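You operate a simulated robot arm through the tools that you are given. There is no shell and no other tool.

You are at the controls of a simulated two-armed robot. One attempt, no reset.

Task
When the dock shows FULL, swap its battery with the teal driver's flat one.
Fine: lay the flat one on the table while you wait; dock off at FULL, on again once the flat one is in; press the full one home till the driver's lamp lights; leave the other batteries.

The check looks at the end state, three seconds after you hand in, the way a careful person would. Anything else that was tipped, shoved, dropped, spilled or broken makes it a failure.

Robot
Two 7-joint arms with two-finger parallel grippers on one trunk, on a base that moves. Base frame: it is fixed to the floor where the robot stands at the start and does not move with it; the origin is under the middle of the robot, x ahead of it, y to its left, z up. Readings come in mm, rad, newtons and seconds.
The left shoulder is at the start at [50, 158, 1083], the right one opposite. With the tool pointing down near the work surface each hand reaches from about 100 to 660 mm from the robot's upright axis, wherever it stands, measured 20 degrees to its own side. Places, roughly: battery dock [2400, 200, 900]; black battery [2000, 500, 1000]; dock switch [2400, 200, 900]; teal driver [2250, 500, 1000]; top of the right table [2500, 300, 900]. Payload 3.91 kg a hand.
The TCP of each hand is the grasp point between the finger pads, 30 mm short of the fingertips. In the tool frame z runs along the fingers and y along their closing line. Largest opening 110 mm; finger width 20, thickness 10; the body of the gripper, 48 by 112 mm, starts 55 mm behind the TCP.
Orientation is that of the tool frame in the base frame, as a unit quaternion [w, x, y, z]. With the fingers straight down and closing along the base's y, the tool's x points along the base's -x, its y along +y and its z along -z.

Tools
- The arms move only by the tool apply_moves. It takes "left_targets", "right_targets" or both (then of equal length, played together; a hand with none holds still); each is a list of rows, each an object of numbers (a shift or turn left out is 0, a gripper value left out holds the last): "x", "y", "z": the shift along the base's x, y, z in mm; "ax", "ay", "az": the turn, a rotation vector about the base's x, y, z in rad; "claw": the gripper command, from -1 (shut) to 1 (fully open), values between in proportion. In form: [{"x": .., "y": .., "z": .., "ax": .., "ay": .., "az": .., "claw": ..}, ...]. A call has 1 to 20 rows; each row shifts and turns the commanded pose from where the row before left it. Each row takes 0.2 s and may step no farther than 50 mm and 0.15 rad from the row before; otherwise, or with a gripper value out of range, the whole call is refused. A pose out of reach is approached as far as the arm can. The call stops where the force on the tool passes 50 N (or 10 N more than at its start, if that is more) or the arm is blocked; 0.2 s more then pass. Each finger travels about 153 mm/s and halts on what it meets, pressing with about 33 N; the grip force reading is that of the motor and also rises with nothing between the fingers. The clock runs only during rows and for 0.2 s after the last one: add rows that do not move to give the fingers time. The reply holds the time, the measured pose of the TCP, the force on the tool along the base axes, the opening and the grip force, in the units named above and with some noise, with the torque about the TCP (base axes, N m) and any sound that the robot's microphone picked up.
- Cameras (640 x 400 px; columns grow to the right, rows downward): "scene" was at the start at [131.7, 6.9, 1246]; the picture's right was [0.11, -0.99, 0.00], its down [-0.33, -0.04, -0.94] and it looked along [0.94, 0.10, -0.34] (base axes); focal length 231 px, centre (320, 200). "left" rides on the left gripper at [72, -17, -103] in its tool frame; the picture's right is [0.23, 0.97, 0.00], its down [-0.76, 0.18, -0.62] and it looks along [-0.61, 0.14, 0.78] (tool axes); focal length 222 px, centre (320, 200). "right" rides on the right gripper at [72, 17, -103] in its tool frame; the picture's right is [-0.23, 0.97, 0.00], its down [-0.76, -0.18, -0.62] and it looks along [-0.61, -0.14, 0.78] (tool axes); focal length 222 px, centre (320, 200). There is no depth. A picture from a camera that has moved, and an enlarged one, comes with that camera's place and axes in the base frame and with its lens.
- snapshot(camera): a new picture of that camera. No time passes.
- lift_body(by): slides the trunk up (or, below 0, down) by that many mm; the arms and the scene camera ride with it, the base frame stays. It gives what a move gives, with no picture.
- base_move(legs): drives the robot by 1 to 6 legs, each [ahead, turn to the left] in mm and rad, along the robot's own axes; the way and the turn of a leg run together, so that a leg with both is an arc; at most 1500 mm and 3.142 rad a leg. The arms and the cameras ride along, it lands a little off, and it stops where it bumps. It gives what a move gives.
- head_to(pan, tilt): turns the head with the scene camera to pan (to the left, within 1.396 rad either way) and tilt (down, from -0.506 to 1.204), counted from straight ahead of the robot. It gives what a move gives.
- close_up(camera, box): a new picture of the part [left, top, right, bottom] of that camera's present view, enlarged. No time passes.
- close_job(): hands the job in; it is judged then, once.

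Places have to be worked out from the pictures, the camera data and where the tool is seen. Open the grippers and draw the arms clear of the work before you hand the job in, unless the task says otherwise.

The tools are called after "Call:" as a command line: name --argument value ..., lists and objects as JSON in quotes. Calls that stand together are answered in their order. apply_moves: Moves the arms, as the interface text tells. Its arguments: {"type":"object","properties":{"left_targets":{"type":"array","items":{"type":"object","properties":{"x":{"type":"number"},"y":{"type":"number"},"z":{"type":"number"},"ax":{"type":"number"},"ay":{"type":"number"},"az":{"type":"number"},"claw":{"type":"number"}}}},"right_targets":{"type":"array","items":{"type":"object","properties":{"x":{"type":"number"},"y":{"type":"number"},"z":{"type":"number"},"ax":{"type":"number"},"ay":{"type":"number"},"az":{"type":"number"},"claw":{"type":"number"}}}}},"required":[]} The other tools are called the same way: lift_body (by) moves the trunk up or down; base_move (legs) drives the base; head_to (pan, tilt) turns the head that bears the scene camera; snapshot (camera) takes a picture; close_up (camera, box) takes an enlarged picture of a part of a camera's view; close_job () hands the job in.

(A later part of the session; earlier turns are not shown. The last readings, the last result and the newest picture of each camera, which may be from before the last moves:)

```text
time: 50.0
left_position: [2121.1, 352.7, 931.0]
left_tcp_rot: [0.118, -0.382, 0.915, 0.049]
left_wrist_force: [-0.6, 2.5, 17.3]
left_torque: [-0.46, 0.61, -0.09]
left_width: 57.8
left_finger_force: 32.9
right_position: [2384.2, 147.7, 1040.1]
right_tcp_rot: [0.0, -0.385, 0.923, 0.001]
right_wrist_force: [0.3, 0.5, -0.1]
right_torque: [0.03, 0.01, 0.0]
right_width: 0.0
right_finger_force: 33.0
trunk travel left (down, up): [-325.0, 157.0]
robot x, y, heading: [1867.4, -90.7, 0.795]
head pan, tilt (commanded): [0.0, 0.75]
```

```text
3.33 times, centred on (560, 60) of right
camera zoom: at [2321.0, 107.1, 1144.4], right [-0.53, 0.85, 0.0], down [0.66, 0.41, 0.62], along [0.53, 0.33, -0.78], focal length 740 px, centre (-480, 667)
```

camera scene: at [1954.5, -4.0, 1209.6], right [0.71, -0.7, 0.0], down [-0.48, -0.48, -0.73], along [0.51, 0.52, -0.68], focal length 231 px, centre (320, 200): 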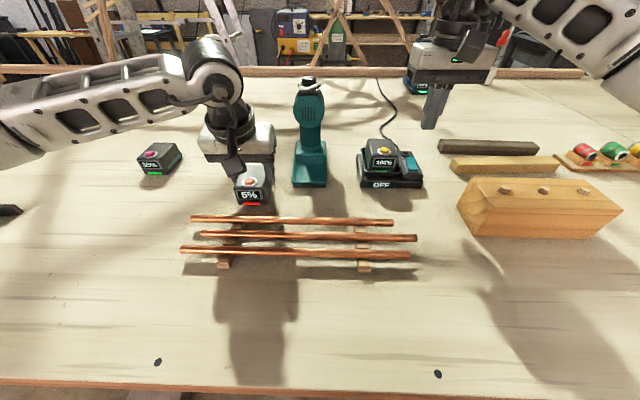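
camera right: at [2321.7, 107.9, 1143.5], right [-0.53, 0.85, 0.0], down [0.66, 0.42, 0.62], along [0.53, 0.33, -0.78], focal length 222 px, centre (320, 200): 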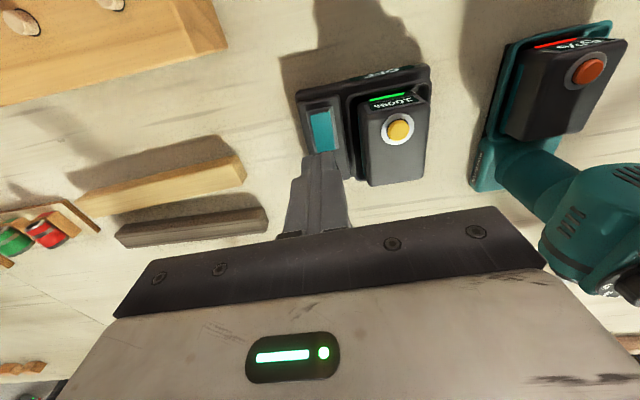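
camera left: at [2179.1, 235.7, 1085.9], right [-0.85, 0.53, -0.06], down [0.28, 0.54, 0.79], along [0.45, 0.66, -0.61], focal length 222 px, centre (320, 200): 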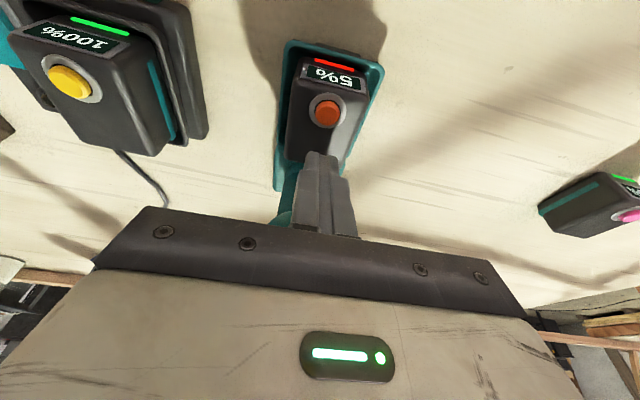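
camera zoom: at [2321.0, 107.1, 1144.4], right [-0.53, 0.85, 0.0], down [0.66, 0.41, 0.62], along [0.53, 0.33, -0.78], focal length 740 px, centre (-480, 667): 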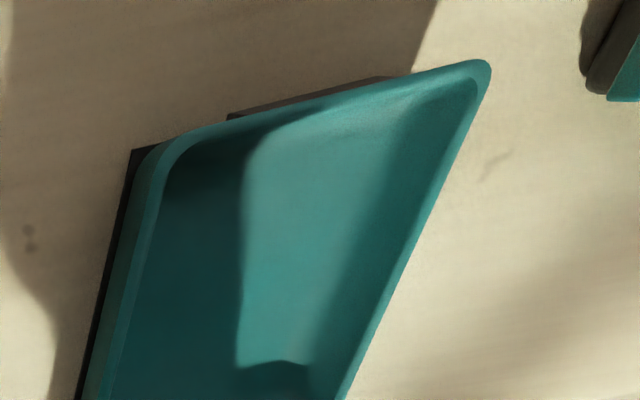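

The battery touched down (force turned upward at z≈930.5). I'll unload, open, lift off and retract the left hand up and away to the left.

Call:
apply_moves --left_targets '[{"z": 2}, {"claw": 0.4545}, {}, {"z": 20}, {"z": 40}, {"z": 45}, {"z": 45}, {"z": 45}, {"x": -42.4, "y": -2.6, "ax": -0.0592, "ay": 0.0587}, {"x": -42.4, "y": -2.6, "ax": -0.0592, "ay": 0.0587}, {"x": -42.4, "y": -2.6, "ax": -0.0592, "ay": 0.0587}, {"x": -42.4, "y": -2.6}, {"x": -42.4, "y": -2.6}, {"x": -42.4, "y": -2.6}]'

Call:
snapshot --camera "scene"

Call:
close_up --camera "scene" --box '[200, 110, 450, 240]'

```text
time: 53.0
left_position: [1864.6, 337.4, 1124.0]
left_tcp_rot: [0.0, -0.385, 0.923, 0.0]
left_wrist_force: [0.8, -0.3, 0.5]
left_torque: [0.02, 0.0, 0.0]
left_width: 79.8
left_finger_force: 0.0
right_position: [2383.0, 149.3, 1040.4]
right_tcp_rot: [0.001, -0.385, 0.923, -0.001]
right_wrist_force: [0.9, -0.8, 0.0]
right_torque: [0.04, 0.02, 0.0]
right_width: 0.0
right_finger_force: 32.8
trunk travel left (down, up): [-325.0, 157.0]
robot x, y, heading: [1866.5, -84.8, 0.787]
head pan, tilt (commanded): [0.0, 0.75]
```

```text
taken
camera scene: at [1953.8, -4.3, 1209.7], right [0.71, -0.7, 0.0], down [-0.48, -0.48, -0.73], along [0.52, 0.52, -0.68], focal length 231 px, centre (320, 200)
```

scene: 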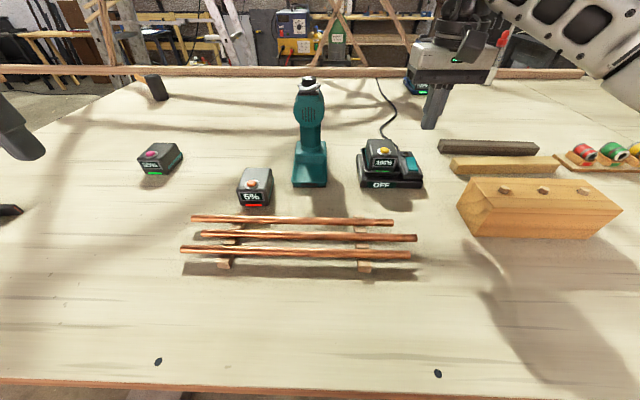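

```text
2.56 times, centred on (325, 175) of scene
camera zoom: at [1953.8, -4.3, 1209.7], right [0.71, -0.7, 0.0], down [-0.48, -0.48, -0.73], along [0.52, 0.52, -0.68], focal length 591 px, centre (307, 264)
```

zoom: 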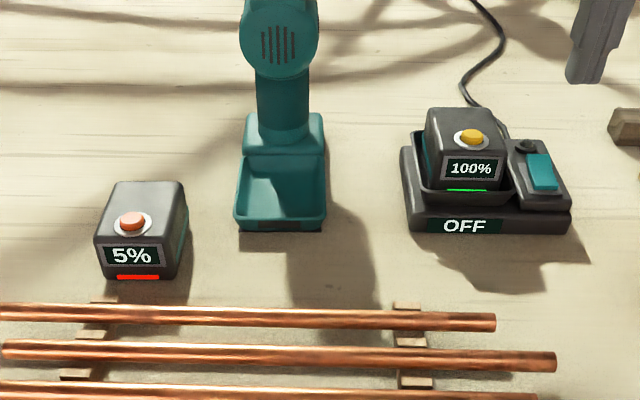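

The flat battery sits safely on the table. Now the right hand goes over the charged battery's amber button.

Call:
apply_moves --right_targets '[{"x": -19.5, "y": 26.5}, {"x": -19.5, "y": 26.5}, {}]'

Call:
snapshot --camera "right"

Call:
close_up --camera "right" --box '[220, 20, 420, 180]'

```text
time: 53.8
left_position: [1866.0, 338.9, 1123.3]
left_tcp_rot: [-0.001, -0.385, 0.923, 0.0]
left_wrist_force: [0.0, -0.1, 0.3]
left_torque: [0.0, 0.01, 0.01]
left_width: 79.9
left_finger_force: 0.1
right_position: [2344.7, 202.9, 1040.1]
right_tcp_rot: [0.001, -0.384, 0.923, 0.001]
right_wrist_force: [-0.4, 0.0, -0.9]
right_torque: [0.0, -0.02, 0.01]
right_width: 0.2
right_finger_force: 33.1
trunk travel left (down, up): [-325.0, 157.0]
robot x, y, heading: [1867.9, -88.2, 0.788]
head pan, tilt (commanded): [0.0, 0.75]
```

```text
taken
camera right: at [2282.6, 161.8, 1143.6], right [-0.53, 0.85, 0.0], down [0.66, 0.41, 0.62], along [0.53, 0.33, -0.78], focal length 222 px, centre (320, 200)
```

right: 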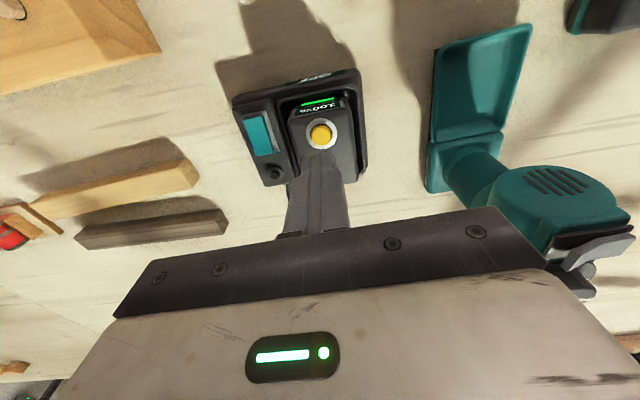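

```text
2.50 times, centred on (320, 100) of right
camera zoom: at [2282.6, 161.8, 1143.6], right [-0.53, 0.85, 0.0], down [0.66, 0.41, 0.62], along [0.53, 0.33, -0.78], focal length 555 px, centre (320, 450)
```

zoom: 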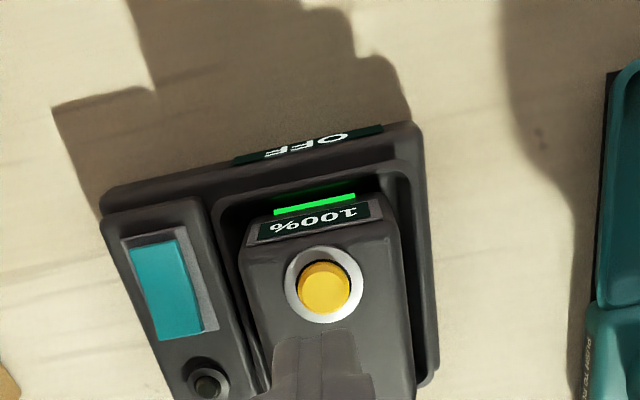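

The amber button is about 2 mm ahead and 2 mm left of the fingertips. I'll correct and press it in small steps, listening for the click.

Call:
apply_moves --right_targets '[{"x": 0, "y": 2.8}, {"z": -35}, {"z": -10}, {"z": -3}, {"z": -2}, {"z": -2}, {"z": -2}, {"z": -2}]'

Call:
close_up --camera "scene" --box '[340, 90, 440, 195]'

```text
time: 55.6
left_position: [1867.4, 338.7, 1124.3]
left_tcp_rot: [0.0, -0.385, 0.923, 0.001]
left_wrist_force: [-0.4, 0.0, 0.4]
left_torque: [0.03, -0.02, 0.01]
left_width: 79.9
left_finger_force: 0.0
right_position: [2344.9, 204.1, 985.0]
right_tcp_rot: [0.001, -0.385, 0.923, 0.001]
right_wrist_force: [1.9, 0.3, 7.9]
right_torque: [0.0, -0.07, 0.05]
right_width: 0.0
right_finger_force: 33.0
trunk travel left (down, up): [-325.0, 157.0]
robot x, y, heading: [1865.1, -90.1, 0.791]
head pan, tilt (commanded): [0.0, 0.75]
heard: click
```

```text
3.81 times, centred on (390, 142) of scene
camera zoom: at [1954.0, -4.4, 1209.8], right [0.71, -0.7, 0.0], down [-0.48, -0.48, -0.73], along [0.51, 0.52, -0.68], focal length 880 px, centre (53, 419)
```

zoom: 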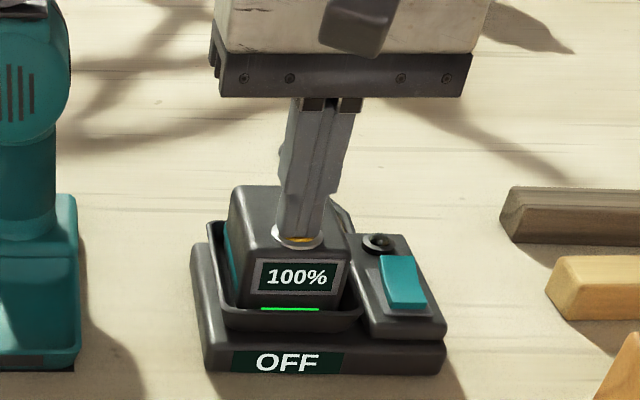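

Click heard at about 8 N, so the charged battery is released. I'll rise, open to 74 mm, turn 0.03 rad to match the dock's slight yaw, tilt back 0.25 rad, and move down around the battery.

Call:
apply_moves --right_targets '[{"z": 40}, {"x": 9.4, "y": 9.0, "az": -0.03, "claw": 0.345}, {"ax": 0.0861, "ay": -0.0906}, {"ax": 0.0861, "ay": -0.0906}, {"z": -25}, {}]'

Call:
snapshot --camera "right"

Call:
close_up --camera "scene" --box '[340, 90, 440, 195]'

```text
time: 57.0
left_position: [1867.2, 340.2, 1122.6]
left_tcp_rot: [0.0, -0.385, 0.923, -0.001]
left_wrist_force: [0.4, 0.4, -0.3]
left_torque: [0.02, -0.02, 0.0]
left_width: 79.9
left_finger_force: 0.2
right_position: [2355.3, 214.0, 999.3]
right_tcp_rot: [0.116, -0.368, 0.922, 0.046]
right_wrist_force: [0.7, -0.6, 0.4]
right_torque: [-0.05, -0.03, 0.04]
right_width: 73.9
right_finger_force: 0.0
trunk travel left (down, up): [-325.0, 157.0]
robot x, y, heading: [1867.2, -86.3, 0.793]
head pan, tilt (commanded): [0.0, 0.75]
```

```text
taken
camera right: at [2274.4, 158.4, 1081.7], right [-0.51, 0.86, 0.06], down [0.54, 0.27, 0.79], along [0.66, 0.44, -0.61], focal length 222 px, centre (320, 200)
```

right: 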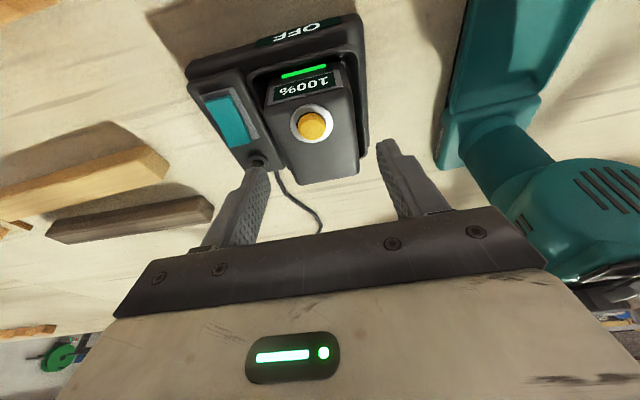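

```text
3.81 times, centred on (390, 142) of scene
camera zoom: at [1954.3, -4.2, 1209.6], right [0.71, -0.7, 0.0], down [-0.48, -0.48, -0.73], along [0.51, 0.52, -0.68], focal length 880 px, centre (53, 419)
```

zoom: 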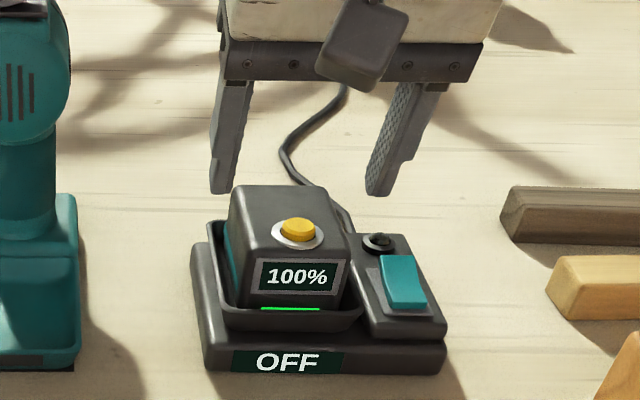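

The right camera puts the battery's centre line on the gripper's centre line within 1 mm. I'll lower to z≈965, close, and start to lift.

Call:
apply_moves --right_targets '[{"z": -20}, {"z": -14}, {}, {"claw": -1}, {}, {}, {"z": 2}, {"z": 2}]'

Call:
close_up --camera "scene" --box '[340, 90, 440, 195]'

Call:
snapshot --camera "right"

```text
time: 58.8
left_position: [1867.3, 338.8, 1124.2]
left_tcp_rot: [0.001, -0.386, 0.923, -0.001]
left_wrist_force: [-0.1, -0.1, -0.5]
left_torque: [0.01, -0.01, 0.03]
left_width: 79.9
left_finger_force: 0.1
right_position: [2354.3, 212.3, 968.6]
right_tcp_rot: [0.116, -0.369, 0.921, 0.046]
right_wrist_force: [-0.3, -0.3, -3.0]
right_torque: [0.01, 0.03, 0.0]
right_width: 57.7
right_finger_force: 32.9
trunk travel left (down, up): [-325.0, 157.0]
robot x, y, heading: [1866.9, -89.1, 0.793]
head pan, tilt (commanded): [0.0, 0.75]
```

```text
3.81 times, centred on (390, 142) of scene
camera zoom: at [1954.6, -4.0, 1209.5], right [0.71, -0.7, 0.0], down [-0.48, -0.48, -0.73], along [0.51, 0.52, -0.68], focal length 880 px, centre (53, 419)
```

zoom: 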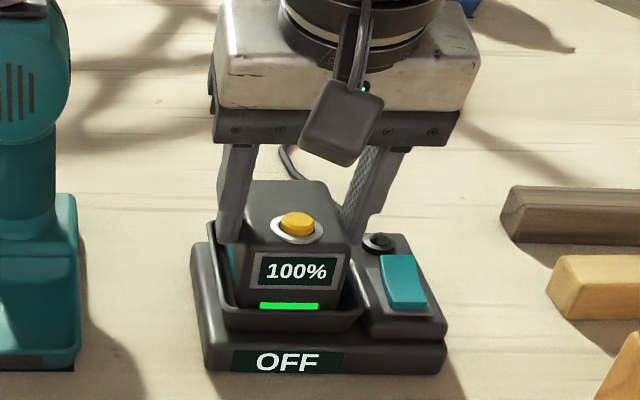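

```text
taken
camera right: at [2274.0, 158.9, 1051.0], right [-0.51, 0.86, 0.06], down [0.55, 0.27, 0.79], along [0.66, 0.44, -0.61], focal length 222 px, centre (320, 200)
```

right: 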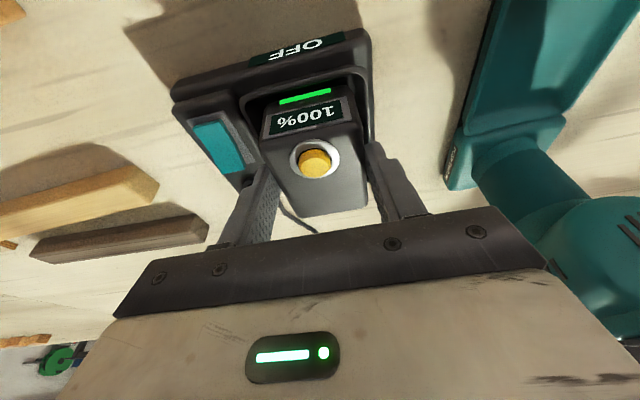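

The charged battery is free of the dock (3 N weight). I'll lift it clear, draw back, and carry it left to in front of the driver at a height below the driver's head.

Call:
apply_moves --right_targets '[{"z": 8}, {"z": 8}, {"z": 8}, {}]'

Call:
close_up --camera "scene" --box '[340, 90, 440, 195]'

Call:
close_up --camera "scene" --box '[285, 130, 335, 195]'

```text
time: 59.8
left_position: [1866.6, 339.3, 1123.6]
left_tcp_rot: [0.0, -0.385, 0.923, 0.0]
left_wrist_force: [0.0, -0.4, -0.2]
left_torque: [-0.02, 0.01, 0.01]
left_width: 79.9
left_finger_force: 0.0
right_position: [2353.5, 213.6, 992.2]
right_tcp_rot: [0.115, -0.368, 0.922, 0.045]
right_wrist_force: [0.1, 0.2, -2.9]
right_torque: [0.0, 0.03, 0.02]
right_width: 57.5
right_finger_force: 33.2
trunk travel left (down, up): [-325.0, 157.0]
robot x, y, heading: [1867.4, -88.2, 0.786]
head pan, tilt (commanded): [0.0, 0.75]
```

```text
3.81 times, centred on (390, 142) of scene
camera zoom: at [1954.6, -4.0, 1209.6], right [0.71, -0.7, 0.0], down [-0.48, -0.48, -0.73], along [0.51, 0.52, -0.68], focal length 880 px, centre (53, 419)
```

zoom: 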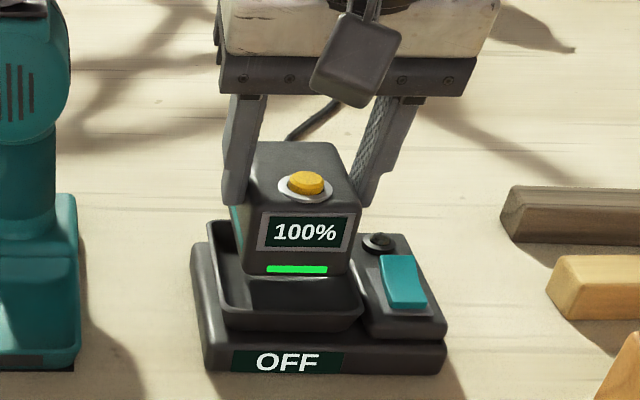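

```text
6.15 times, centred on (310, 162) of scene
camera zoom: at [1954.6, -4.0, 1209.6], right [0.71, -0.7, 0.0], down [-0.48, -0.48, -0.73], along [0.51, 0.52, -0.68], focal length 1421 px, centre (382, 431)
```

zoom: 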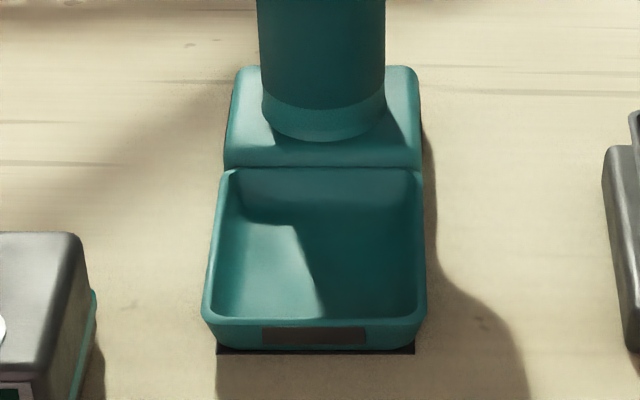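

The empty tray's centre is at r≈−23.8 in the scene camera frame with no yaw, about 79 × 95 mm at the rim. Now I'll draw the charged battery back and carry it in front of the driver.

Call:
apply_moves --right_targets '[{"x": -26.8, "y": -27.0}, {"x": -26.8, "y": -27.0}, {"x": -27.2, "y": 26.9, "az": 0.0075}, {"x": -27.2, "y": 26.9, "az": 0.0075}, {"x": -27.2, "y": 26.9, "az": 0.0075}, {"x": -27.2, "y": 26.9, "az": 0.0075}, {}]'

Call:
snapshot --camera "scene"

Call:
snapshot --camera "right"

Call:
close_up --camera "scene" --box '[270, 100, 370, 210]'

```text
time: 61.4
left_position: [1866.1, 339.4, 1123.1]
left_tcp_rot: [0.0, -0.385, 0.923, -0.001]
left_wrist_force: [-0.5, -0.4, -0.2]
left_torque: [0.0, 0.04, 0.03]
left_width: 80.1
left_finger_force: 0.1
right_position: [2192.8, 267.3, 993.3]
right_tcp_rot: [0.115, -0.381, 0.916, 0.048]
right_wrist_force: [0.4, -0.7, -4.0]
right_torque: [-0.05, 0.01, -0.03]
right_width: 57.5
right_finger_force: 32.9
trunk travel left (down, up): [-325.0, 157.0]
robot x, y, heading: [1870.2, -89.4, 0.788]
head pan, tilt (commanded): [0.0, 0.75]
```

```text
taken
camera scene: at [1954.7, -4.1, 1209.6], right [0.71, -0.7, 0.0], down [-0.48, -0.48, -0.73], along [0.51, 0.52, -0.68], focal length 231 px, centre (320, 200)
```

scene: 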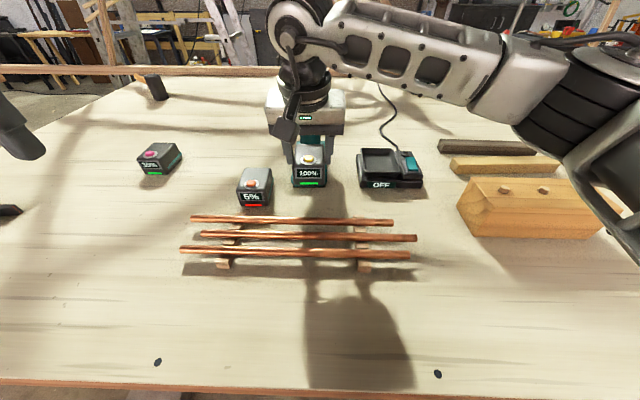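

```text
taken
camera right: at [2113.2, 210.3, 1076.1], right [-0.54, 0.84, 0.06], down [0.54, 0.29, 0.79], along [0.65, 0.46, -0.61], focal length 222 px, centre (320, 200)
```

right: 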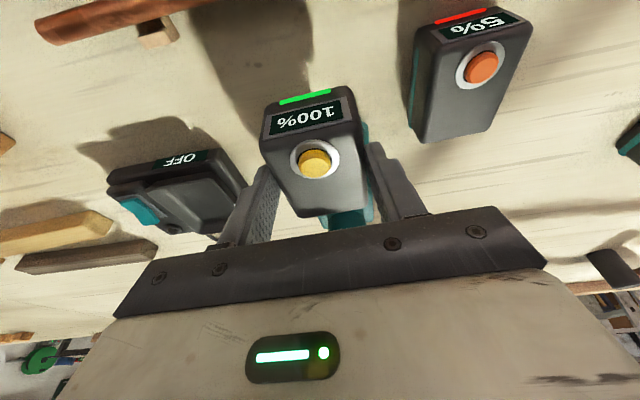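

```text
3.64 times, centred on (320, 155) of scene
camera zoom: at [1954.7, -4.1, 1209.6], right [0.71, -0.7, 0.0], down [-0.48, -0.48, -0.73], along [0.51, 0.52, -0.68], focal length 840 px, centre (320, 364)
```

zoom: 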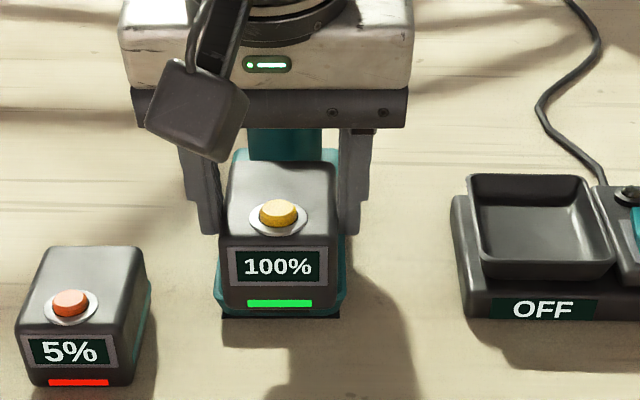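

In the scene view the battery sits about 3 mm right of the tray's centre line. I'll lower 20 mm to pass under the driver's head, shift 3 mm left, and move forward over the tray, still about 19 mm above its rim.

Call:
apply_moves --right_targets '[{"z": -20}, {"x": 24.6, "y": 27.0}, {"x": 24.6, "y": 27.0}, {}]'

Call:
close_up --camera "scene" --box '[285, 115, 345, 195]'

Call:
snapshot --camera "right"

Call:
snapshot --camera "left"

```text
time: 62.4
left_position: [1866.5, 339.2, 1124.1]
left_tcp_rot: [0.0, -0.385, 0.923, 0.0]
left_wrist_force: [-0.4, -0.1, -0.1]
left_torque: [-0.01, 0.0, 0.0]
left_width: 80.3
left_finger_force: 0.1
right_position: [2241.2, 319.7, 973.5]
right_tcp_rot: [0.115, -0.382, 0.916, 0.048]
right_wrist_force: [0.0, -1.0, -3.7]
right_torque: [-0.04, 0.01, -0.02]
right_width: 57.7
right_finger_force: 32.8
trunk travel left (down, up): [-325.0, 157.0]
robot x, y, heading: [1871.6, -88.9, 0.785]
head pan, tilt (commanded): [0.0, 0.75]
```

```text
5.00 times, centred on (315, 155) of scene
camera zoom: at [1954.6, -4.0, 1209.6], right [0.71, -0.7, 0.0], down [-0.48, -0.48, -0.73], along [0.51, 0.52, -0.68], focal length 1154 px, centre (345, 425)
```

zoom: 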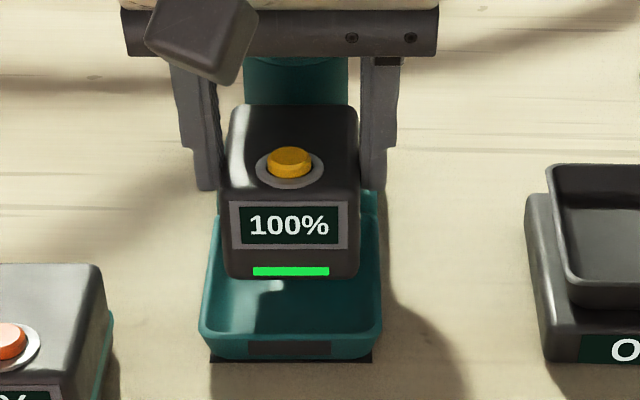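

```text
taken
camera right: at [2162.4, 263.6, 1056.0], right [-0.54, 0.84, 0.06], down [0.54, 0.29, 0.79], along [0.65, 0.46, -0.61], focal length 222 px, centre (320, 200)
```

right: 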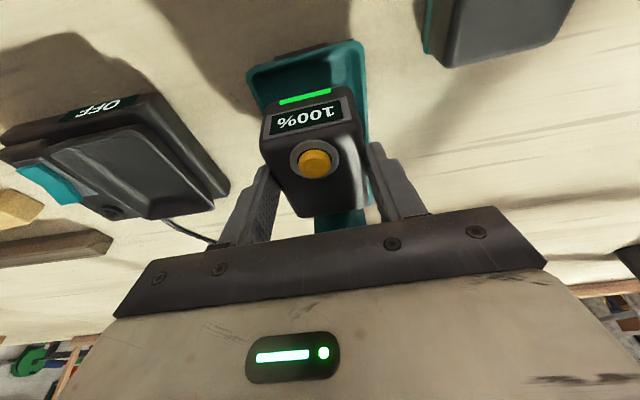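

```text
taken
camera left: at [1827.2, 276.3, 1227.5], right [-0.85, 0.52, 0.0], down [0.41, 0.67, 0.62], along [0.33, 0.53, -0.78], focal length 222 px, centre (320, 200)
```

left: 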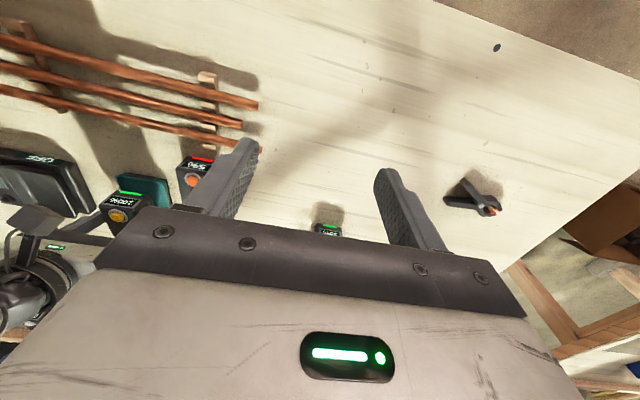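

Using the seated flat battery as reference, the charged one needs about 1.5 mm left and 0.7 mm back. I'll correct that and lower until its bottom is just above the rim, then check again.

Call:
apply_moves --right_targets '[{"x": -1.6, "y": 0.6}, {"z": -7}, {"z": -6}, {}]'

Call:
close_up --camera "scene" --box '[285, 115, 345, 195]'

Call:
close_up --camera "right" --box '[230, 20, 400, 230]'

```text
time: 63.4
left_position: [1865.1, 338.3, 1123.9]
left_tcp_rot: [-0.001, -0.385, 0.923, -0.001]
left_wrist_force: [0.3, 0.0, 0.1]
left_torque: [0.01, -0.02, 0.01]
left_width: 80.3
left_finger_force: 0.1
right_position: [2240.7, 321.8, 960.8]
right_tcp_rot: [0.115, -0.382, 0.916, 0.048]
right_wrist_force: [-0.4, -0.1, -3.6]
right_torque: [-0.03, 0.06, 0.02]
right_width: 57.7
right_finger_force: 32.8
trunk travel left (down, up): [-325.0, 157.0]
robot x, y, heading: [1871.5, -86.5, 0.79]
head pan, tilt (commanded): [0.0, 0.75]
```

```text
5.00 times, centred on (315, 155) of scene
camera zoom: at [1954.6, -4.0, 1209.6], right [0.71, -0.7, 0.0], down [-0.48, -0.48, -0.73], along [0.51, 0.52, -0.68], focal length 1154 px, centre (345, 425)
```

zoom: 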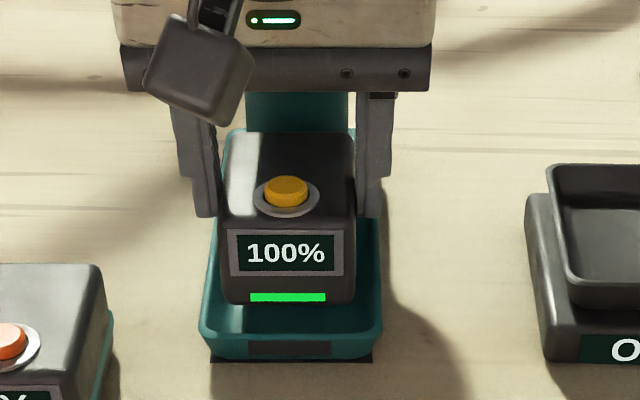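

```text
1.90 times, centred on (315, 125) of right
camera zoom: at [2160.7, 264.6, 1042.7], right [-0.54, 0.84, 0.06], down [0.54, 0.29, 0.79], along [0.65, 0.46, -0.61], focal length 423 px, centre (330, 343)
```

zoom: 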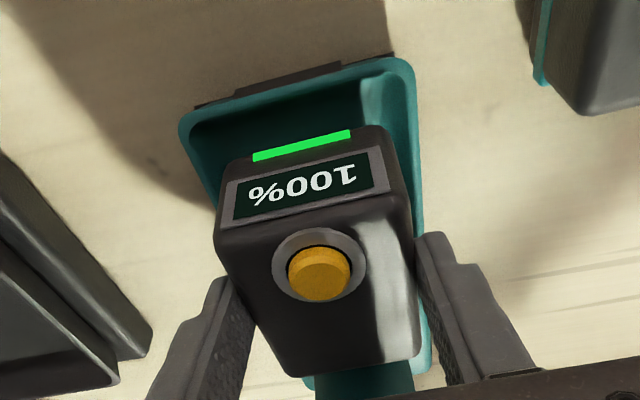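

The battery and tray are now aligned within about 1 mm in the scene view. I'll lower it into the tray in small steps and watch the force.

Call:
apply_moves --right_targets '[{"z": -4}, {"z": -4}, {"z": -3}, {}]'

Call:
close_up --camera "scene" --box '[285, 115, 345, 195]'

Call:
close_up --camera "right" --box '[230, 20, 400, 230]'

```text
time: 64.4
left_position: [1866.7, 338.6, 1123.2]
left_tcp_rot: [0.0, -0.386, 0.923, 0.0]
left_wrist_force: [-0.3, -0.3, -0.5]
left_torque: [0.02, -0.02, 0.01]
left_width: 80.0
left_finger_force: 0.1
right_position: [2240.1, 321.7, 949.3]
right_tcp_rot: [0.115, -0.382, 0.915, 0.049]
right_wrist_force: [0.1, -0.5, -3.0]
right_torque: [-0.02, 0.01, -0.04]
right_width: 57.3
right_finger_force: 32.9
trunk travel left (down, up): [-325.0, 157.0]
robot x, y, heading: [1870.3, -87.3, 0.791]
head pan, tilt (commanded): [0.0, 0.75]
```

```text
5.00 times, centred on (315, 155) of scene
camera zoom: at [1954.6, -4.0, 1209.6], right [0.71, -0.7, 0.0], down [-0.48, -0.48, -0.73], along [0.51, 0.52, -0.68], focal length 1154 px, centre (345, 425)
```

zoom: 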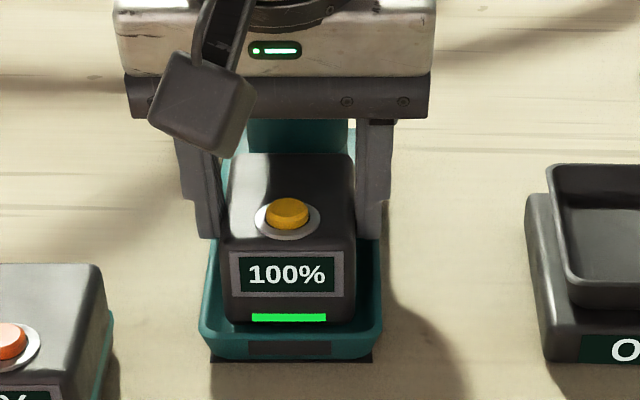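

```text
1.90 times, centred on (315, 125) of right
camera zoom: at [2161.0, 264.8, 1031.6], right [-0.54, 0.84, 0.06], down [0.54, 0.29, 0.79], along [0.65, 0.46, -0.61], focal length 423 px, centre (330, 343)
```

zoom: 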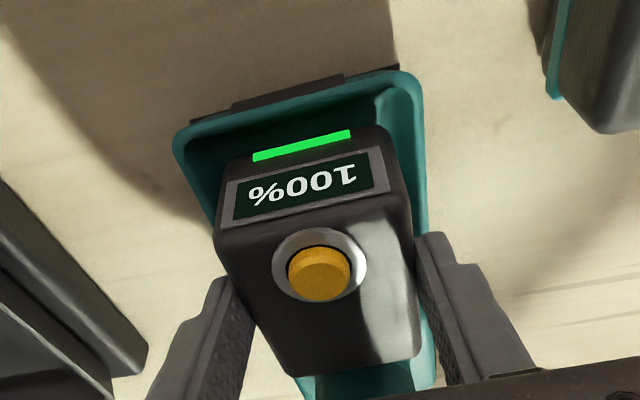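

Still free at −3 N with the battery well inside the tray walls. I'll continue down the last few mm.

Call:
apply_moves --right_targets '[{"z": -2}, {"z": -2}, {"z": -2}]'

Call:
close_up --camera "scene" --box '[285, 115, 345, 195]'

```text
time: 65.2
left_position: [1867.0, 339.4, 1122.4]
left_tcp_rot: [0.0, -0.386, 0.923, 0.0]
left_wrist_force: [-0.7, -0.6, 0.5]
left_torque: [-0.03, 0.01, 0.02]
left_width: 79.9
left_finger_force: 0.1
right_position: [2240.4, 321.7, 944.1]
right_tcp_rot: [0.114, -0.382, 0.916, 0.048]
right_wrist_force: [-0.4, 0.5, -1.2]
right_torque: [0.01, -0.05, 0.0]
right_width: 57.4
right_finger_force: 33.0
trunk travel left (down, up): [-325.0, 157.0]
robot x, y, heading: [1870.3, -90.4, 0.792]
head pan, tilt (commanded): [0.0, 0.75]
```

```text
5.00 times, centred on (315, 155) of scene
camera zoom: at [1954.5, -4.0, 1209.6], right [0.71, -0.7, 0.0], down [-0.48, -0.48, -0.73], along [0.51, 0.52, -0.68], focal length 1154 px, centre (345, 425)
```

zoom: 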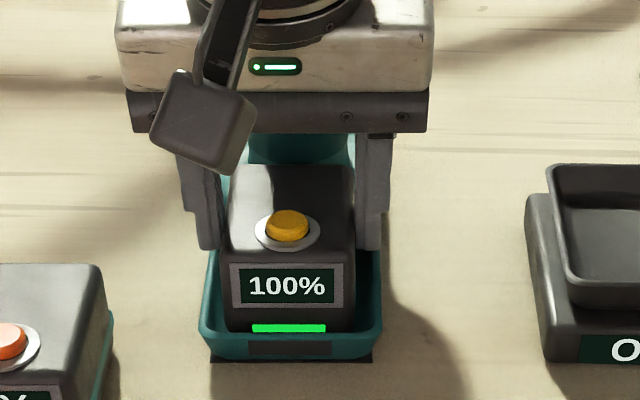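

Contact is just starting at z≈944. I'll press down gently while holding it and watch for the lamp or a click.

Call:
apply_moves --right_targets '[{"z": -1.5}, {"z": -1.5}]'

Call:
close_up --camera "scene" --box '[285, 115, 345, 195]'

```text
time: 65.8
left_position: [1865.5, 338.9, 1123.8]
left_tcp_rot: [0.002, -0.385, 0.923, 0.0]
left_wrist_force: [-0.5, 0.5, 0.3]
left_torque: [0.01, -0.03, -0.04]
left_width: 80.0
left_finger_force: 0.0
right_position: [2239.8, 322.4, 943.9]
right_tcp_rot: [0.116, -0.382, 0.916, 0.05]
right_wrist_force: [0.5, 1.4, 12.5]
right_torque: [-0.53, 0.04, 0.01]
right_width: 57.6
right_finger_force: 32.7
trunk travel left (down, up): [-325.0, 157.0]
robot x, y, heading: [1867.6, -84.3, 0.788]
head pan, tilt (commanded): [0.0, 0.75]
```

```text
5.00 times, centred on (315, 155) of scene
camera zoom: at [1953.7, -4.8, 1210.0], right [0.71, -0.7, 0.0], down [-0.48, -0.48, -0.73], along [0.52, 0.52, -0.68], focal length 1154 px, centre (345, 425)
```

zoom: 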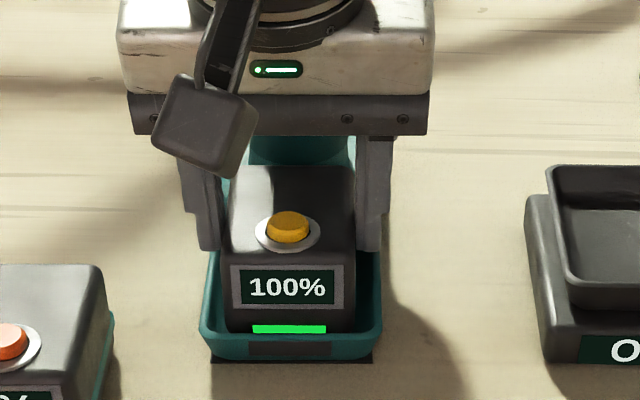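

A load of 12.5 N with a torque pointing to the front-right corner: the battery stands about 3–4 mm proud and likely touches the front wall's slope. I'll ease up, shift 1.5 mm forward and try again.

Call:
apply_moves --right_targets '[{"z": 2}, {"x": 0.7, "y": 1.4}, {"z": -2}, {"z": -1}]'

Call:
close_up --camera "scene" --box '[285, 115, 345, 195]'

Call:
close_up --camera "right" --box '[230, 20, 400, 230]'

```text
time: 66.8
left_position: [1865.7, 335.5, 1124.5]
left_tcp_rot: [0.002, -0.385, 0.923, 0.001]
left_wrist_force: [-0.2, 0.1, -0.7]
left_torque: [-0.05, 0.0, -0.04]
left_width: 80.0
left_finger_force: 0.0
right_position: [2241.5, 321.7, 941.6]
right_tcp_rot: [0.118, -0.381, 0.916, 0.05]
right_wrist_force: [0.6, -6.9, 24.1]
right_torque: [-0.34, 0.07, -0.02]
right_width: 57.6
right_finger_force: 32.9
trunk travel left (down, up): [-325.0, 157.0]
robot x, y, heading: [1869.1, -86.5, 0.789]
head pan, tilt (commanded): [0.0, 0.75]
```

```text
5.00 times, centred on (315, 155) of scene
camera zoom: at [1953.0, -6.4, 1210.2], right [0.71, -0.7, 0.0], down [-0.48, -0.48, -0.73], along [0.52, 0.52, -0.68], focal length 1154 px, centre (345, 425)
```

zoom: 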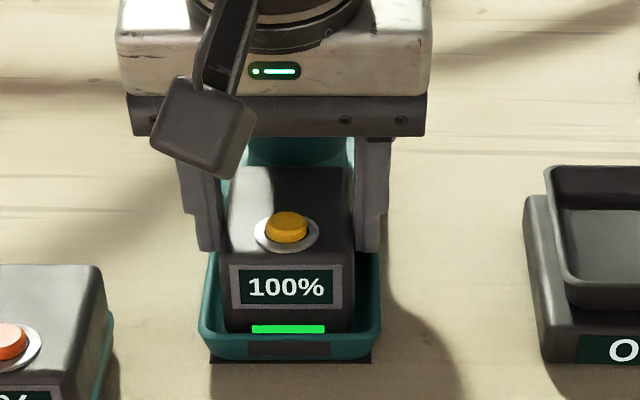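

```text
1.90 times, centred on (315, 125) of right
camera zoom: at [2160.4, 264.3, 1024.8], right [-0.54, 0.84, 0.06], down [0.53, 0.29, 0.8], along [0.65, 0.46, -0.6], focal length 423 px, centre (330, 343)
```

zoom: 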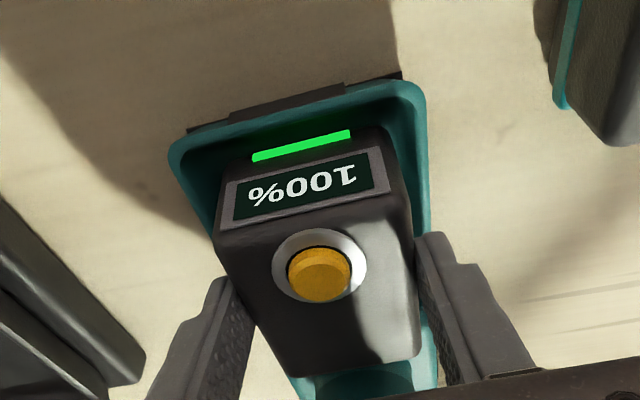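

The battery is aligned but stands a few mm proud, so it needs a firm press home. I'll release it, rise, close the fingers and press on its top behind the button.

Call:
apply_moves --right_targets '[{"x": -0.4, "y": -0.8, "z": 1.5}, {"claw": 0.345}, {}, {"z": 30}, {"z": 20}, {"x": 4.6, "y": 4.6, "claw": -1}, {}, {}]'

Call:
close_up --camera "scene" --box '[285, 115, 345, 195]'

Call:
snapshot --camera "right"

```text
time: 68.6
left_position: [1866.2, 338.9, 1123.8]
left_tcp_rot: [0.0, -0.386, 0.923, 0.0]
left_wrist_force: [-0.2, -0.1, -0.3]
left_torque: [0.02, -0.01, 0.0]
left_width: 80.3
left_finger_force: 0.1
right_position: [2244.8, 326.1, 991.6]
right_tcp_rot: [0.115, -0.382, 0.916, 0.048]
right_wrist_force: [0.7, 0.3, -0.1]
right_torque: [0.02, -0.02, 0.01]
right_width: 0.0
right_finger_force: 33.0
trunk travel left (down, up): [-325.0, 157.0]
robot x, y, heading: [1869.6, -88.0, 0.791]
head pan, tilt (commanded): [0.0, 0.75]
```

```text
5.00 times, centred on (315, 155) of scene
camera zoom: at [1954.4, -4.2, 1209.6], right [0.71, -0.7, 0.0], down [-0.48, -0.48, -0.73], along [0.51, 0.52, -0.68], focal length 1154 px, centre (345, 425)
```

zoom: 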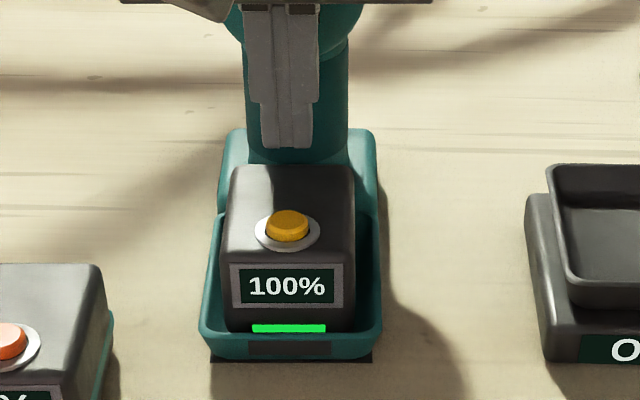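

```text
taken
camera right: at [2165.5, 269.1, 1072.9], right [-0.54, 0.84, 0.06], down [0.54, 0.29, 0.79], along [0.65, 0.46, -0.61], focal length 222 px, centre (320, 200)
```

right: 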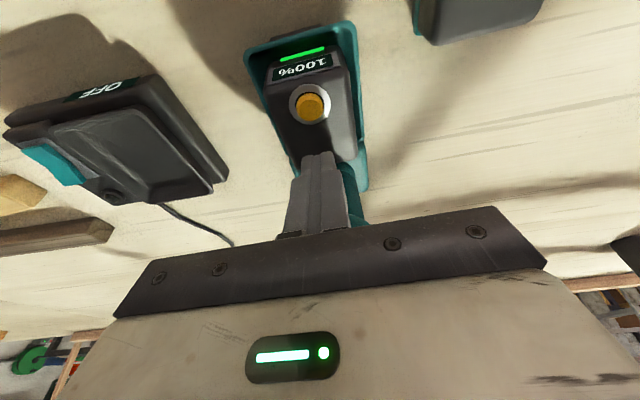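

The battery rests in the tray with its lamp strip still unlit on the driver. I'll lower the closed fingers onto the top and press in 2 mm steps.

Call:
apply_moves --right_targets '[{"z": -20}, {"z": -5}, {"z": -2}, {"z": -2}, {"z": -2}, {"z": -2}, {"z": -2}]'

Call:
close_up --camera "scene" --box '[285, 115, 345, 195]'

```text
time: 70.2
left_position: [1865.2, 337.9, 1125.1]
left_tcp_rot: [0.001, -0.385, 0.923, 0.001]
left_wrist_force: [-0.3, 0.7, -0.3]
left_torque: [-0.02, 0.01, -0.01]
left_width: 80.1
left_finger_force: 0.0
right_position: [2245.3, 325.4, 962.5]
right_tcp_rot: [0.12, -0.382, 0.915, 0.051]
right_wrist_force: [3.4, -1.5, 35.0]
right_torque: [-0.08, -0.09, 0.1]
right_width: 0.0
right_finger_force: 33.0
trunk travel left (down, up): [-325.0, 157.0]
robot x, y, heading: [1867.6, -87.9, 0.795]
head pan, tilt (commanded): [0.0, 0.75]
```

```text
5.00 times, centred on (315, 155) of scene
camera zoom: at [1952.7, -6.5, 1210.5], right [0.71, -0.7, 0.0], down [-0.48, -0.48, -0.73], along [0.52, 0.52, -0.68], focal length 1154 px, centre (345, 425)
```

zoom: 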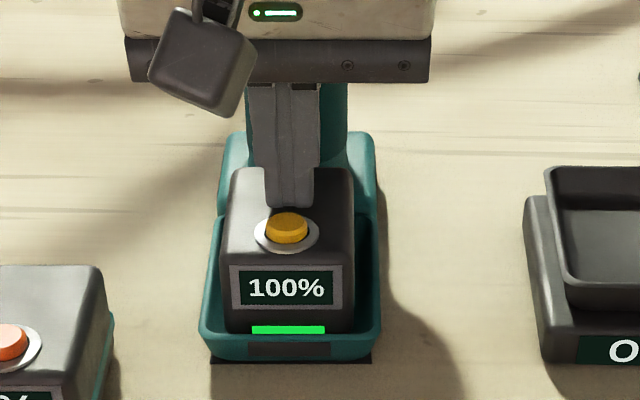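

35 N and not yet home. I'll press on in 1 mm steps toward the 50 N limit.

Call:
apply_moves --right_targets '[{"z": -1}, {"z": -1}, {"z": -1}]'

Call:
close_up --camera "scene" --box '[285, 115, 345, 195]'

Call:
close_up --camera "right" --box '[230, 10, 400, 200]'

```text
time: 71.0
left_position: [1863.9, 336.7, 1125.2]
left_tcp_rot: [0.001, -0.384, 0.923, 0.001]
left_wrist_force: [-0.6, 0.1, -0.1]
left_torque: [0.01, 0.0, -0.01]
left_width: 79.8
left_finger_force: 0.0
right_position: [2244.2, 327.2, 961.8]
right_tcp_rot: [0.122, -0.38, 0.915, 0.054]
right_wrist_force: [8.0, -3.3, 44.8]
right_torque: [-0.11, -0.19, -0.01]
right_width: 0.0
right_finger_force: 32.4
trunk travel left (down, up): [-325.0, 157.0]
robot x, y, heading: [1866.8, -89.6, 0.792]
head pan, tilt (commanded): [0.0, 0.75]
```

```text
5.00 times, centred on (315, 155) of scene
camera zoom: at [1952.5, -7.4, 1210.3], right [0.71, -0.7, 0.0], down [-0.48, -0.48, -0.73], along [0.52, 0.52, -0.68], focal length 1154 px, centre (345, 425)
```

zoom: 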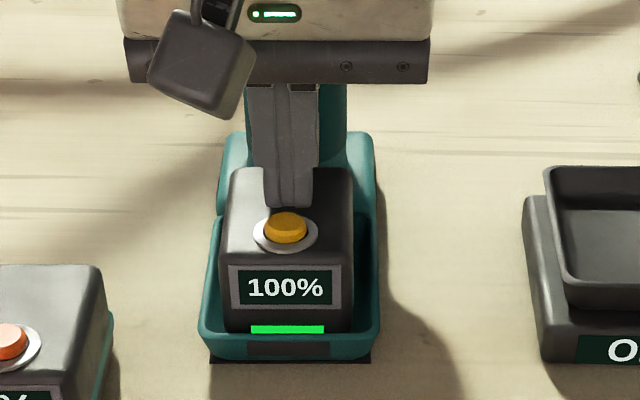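

```text
2.11 times, centred on (315, 105) of right
camera zoom: at [2164.8, 267.7, 1043.1], right [-0.54, 0.84, 0.06], down [0.53, 0.28, 0.8], along [0.66, 0.46, -0.59], focal length 468 px, centre (330, 400)
```

zoom: 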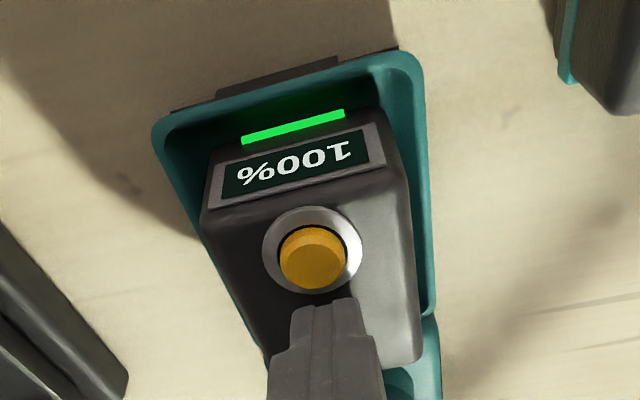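

45 N and still proud by a few mm, so something is blocking it rather than just stiffness. I'll back off and examine the fit closely from both cameras.

Call:
apply_moves --right_targets '[{"z": 8}, {"z": 25}, {"z": 20}]'

Call:
close_up --camera "scene" --box '[290, 140, 335, 190]'

Call:
close_up --camera "right" --box '[230, 10, 390, 180]'

```text
time: 71.8
left_position: [1866.2, 338.8, 1124.7]
left_tcp_rot: [0.0, -0.385, 0.923, 0.0]
left_wrist_force: [-0.4, 0.5, 0.5]
left_torque: [0.04, -0.02, 0.0]
left_width: 80.1
left_finger_force: 0.1
right_position: [2243.7, 326.3, 1005.3]
right_tcp_rot: [0.114, -0.382, 0.916, 0.048]
right_wrist_force: [-1.1, -0.5, 0.1]
right_torque: [-0.03, -0.03, 0.0]
right_width: 0.0
right_finger_force: 32.7
trunk travel left (down, up): [-325.0, 157.0]
robot x, y, heading: [1868.9, -86.3, 0.79]
head pan, tilt (commanded): [0.0, 0.75]
```

```text
8.00 times, centred on (312, 165) of scene
camera zoom: at [1954.3, -4.1, 1209.4], right [0.71, -0.7, 0.0], down [-0.48, -0.48, -0.73], along [0.51, 0.52, -0.68], focal length 1847 px, centre (380, 480)
```

zoom: 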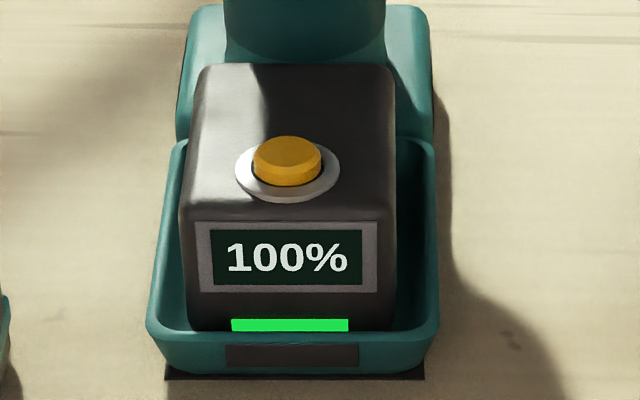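

```text
2.35 times, centred on (310, 95) of right
camera zoom: at [2165.4, 270.1, 1088.0], right [-0.54, 0.84, 0.06], down [0.54, 0.29, 0.79], along [0.65, 0.46, -0.61], focal length 523 px, centre (344, 447)
```

zoom: 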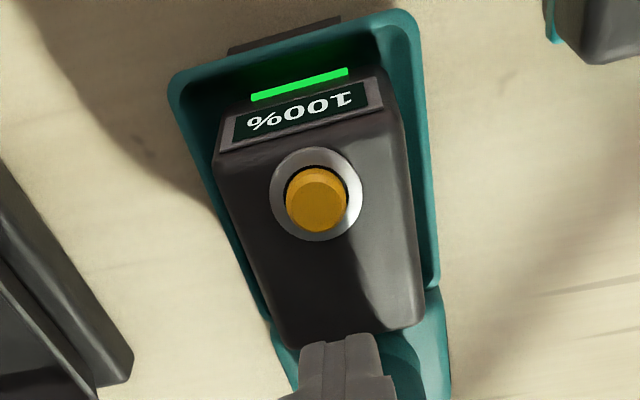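

By both cameras the battery is centred in the tray to under 1 mm, and at most about 0.01 rad of yaw is left. It is likely wedged on the tapered walls 1–2 mm high, so I'll grip it again and work it down with small wiggles under light pressure.

Call:
apply_moves --right_targets '[{"x": -4.6, "y": -4.6, "claw": 0.345}, {}, {"z": -35}, {"z": -26}, {}, {"claw": -1}, {}, {}]'

Call:
close_up --camera "scene" --box '[290, 140, 335, 190]'

```text
time: 73.6
left_position: [1866.1, 338.3, 1123.6]
left_tcp_rot: [0.0, -0.386, 0.923, 0.0]
left_wrist_force: [-0.4, -0.4, -0.2]
left_torque: [0.01, -0.01, 0.0]
left_width: 80.1
left_finger_force: 0.0
right_position: [2240.2, 322.3, 944.3]
right_tcp_rot: [0.115, -0.382, 0.916, 0.047]
right_wrist_force: [0.0, 1.4, 0.5]
right_torque: [0.16, -0.07, 0.05]
right_width: 57.4
right_finger_force: 32.8
trunk travel left (down, up): [-325.0, 157.0]
robot x, y, heading: [1869.3, -87.0, 0.792]
head pan, tilt (commanded): [0.0, 0.75]
```

```text
8.00 times, centred on (312, 165) of scene
camera zoom: at [1954.4, -4.1, 1209.6], right [0.71, -0.7, 0.0], down [-0.48, -0.48, -0.73], along [0.51, 0.52, -0.68], focal length 1847 px, centre (380, 480)
```

zoom: 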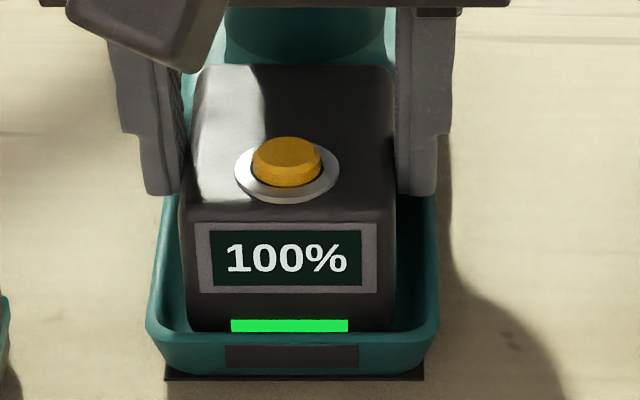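

Gripped squarely with no load. I'll apply light downward pressure with ±1.2 mm and ±0.02 rad wiggles.

Call:
apply_moves --right_targets '[{"z": -2}, {"x": 0.85, "y": -0.84}, {"x": -1.7, "y": 1.68}, {"x": 0.85, "y": -0.84, "z": -1}, {"x": 0.84, "y": 0.85}, {"x": -1.68, "y": -1.7}, {"x": 0.84, "y": 0.85}, {"az": 0.02}, {"az": -0.04}, {"az": 0.02}, {"z": -1}]'

Call:
close_up --camera "scene" --box '[290, 140, 335, 190]'

```text
time: 76.0
left_position: [1865.1, 336.8, 1125.7]
left_tcp_rot: [0.0, -0.385, 0.923, 0.0]
left_wrist_force: [0.9, 0.1, 0.1]
left_torque: [-0.04, -0.01, 0.03]
left_width: 80.1
left_finger_force: 0.0
right_position: [2239.8, 320.9, 943.6]
right_tcp_rot: [0.117, -0.382, 0.915, 0.05]
right_wrist_force: [0.3, -2.8, 25.1]
right_torque: [-0.03, -0.16, -0.26]
right_width: 57.7
right_finger_force: 32.7
trunk travel left (down, up): [-325.0, 157.0]
robot x, y, heading: [1871.2, -86.8, 0.793]
head pan, tilt (commanded): [0.0, 0.75]
```

```text
8.00 times, centred on (312, 165) of scene
camera zoom: at [1953.1, -5.9, 1210.0], right [0.71, -0.7, 0.0], down [-0.48, -0.48, -0.73], along [0.52, 0.52, -0.68], focal length 1847 px, centre (380, 480)
```

zoom: 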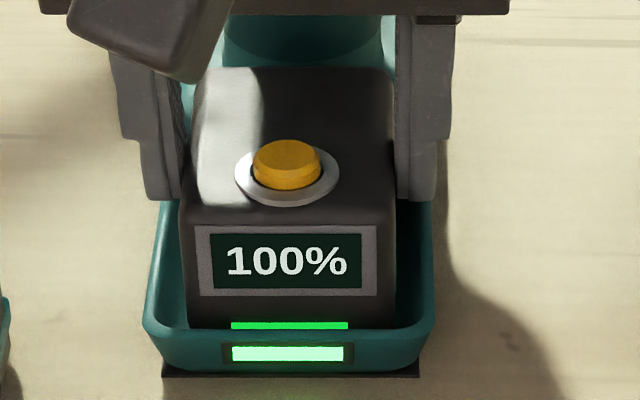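

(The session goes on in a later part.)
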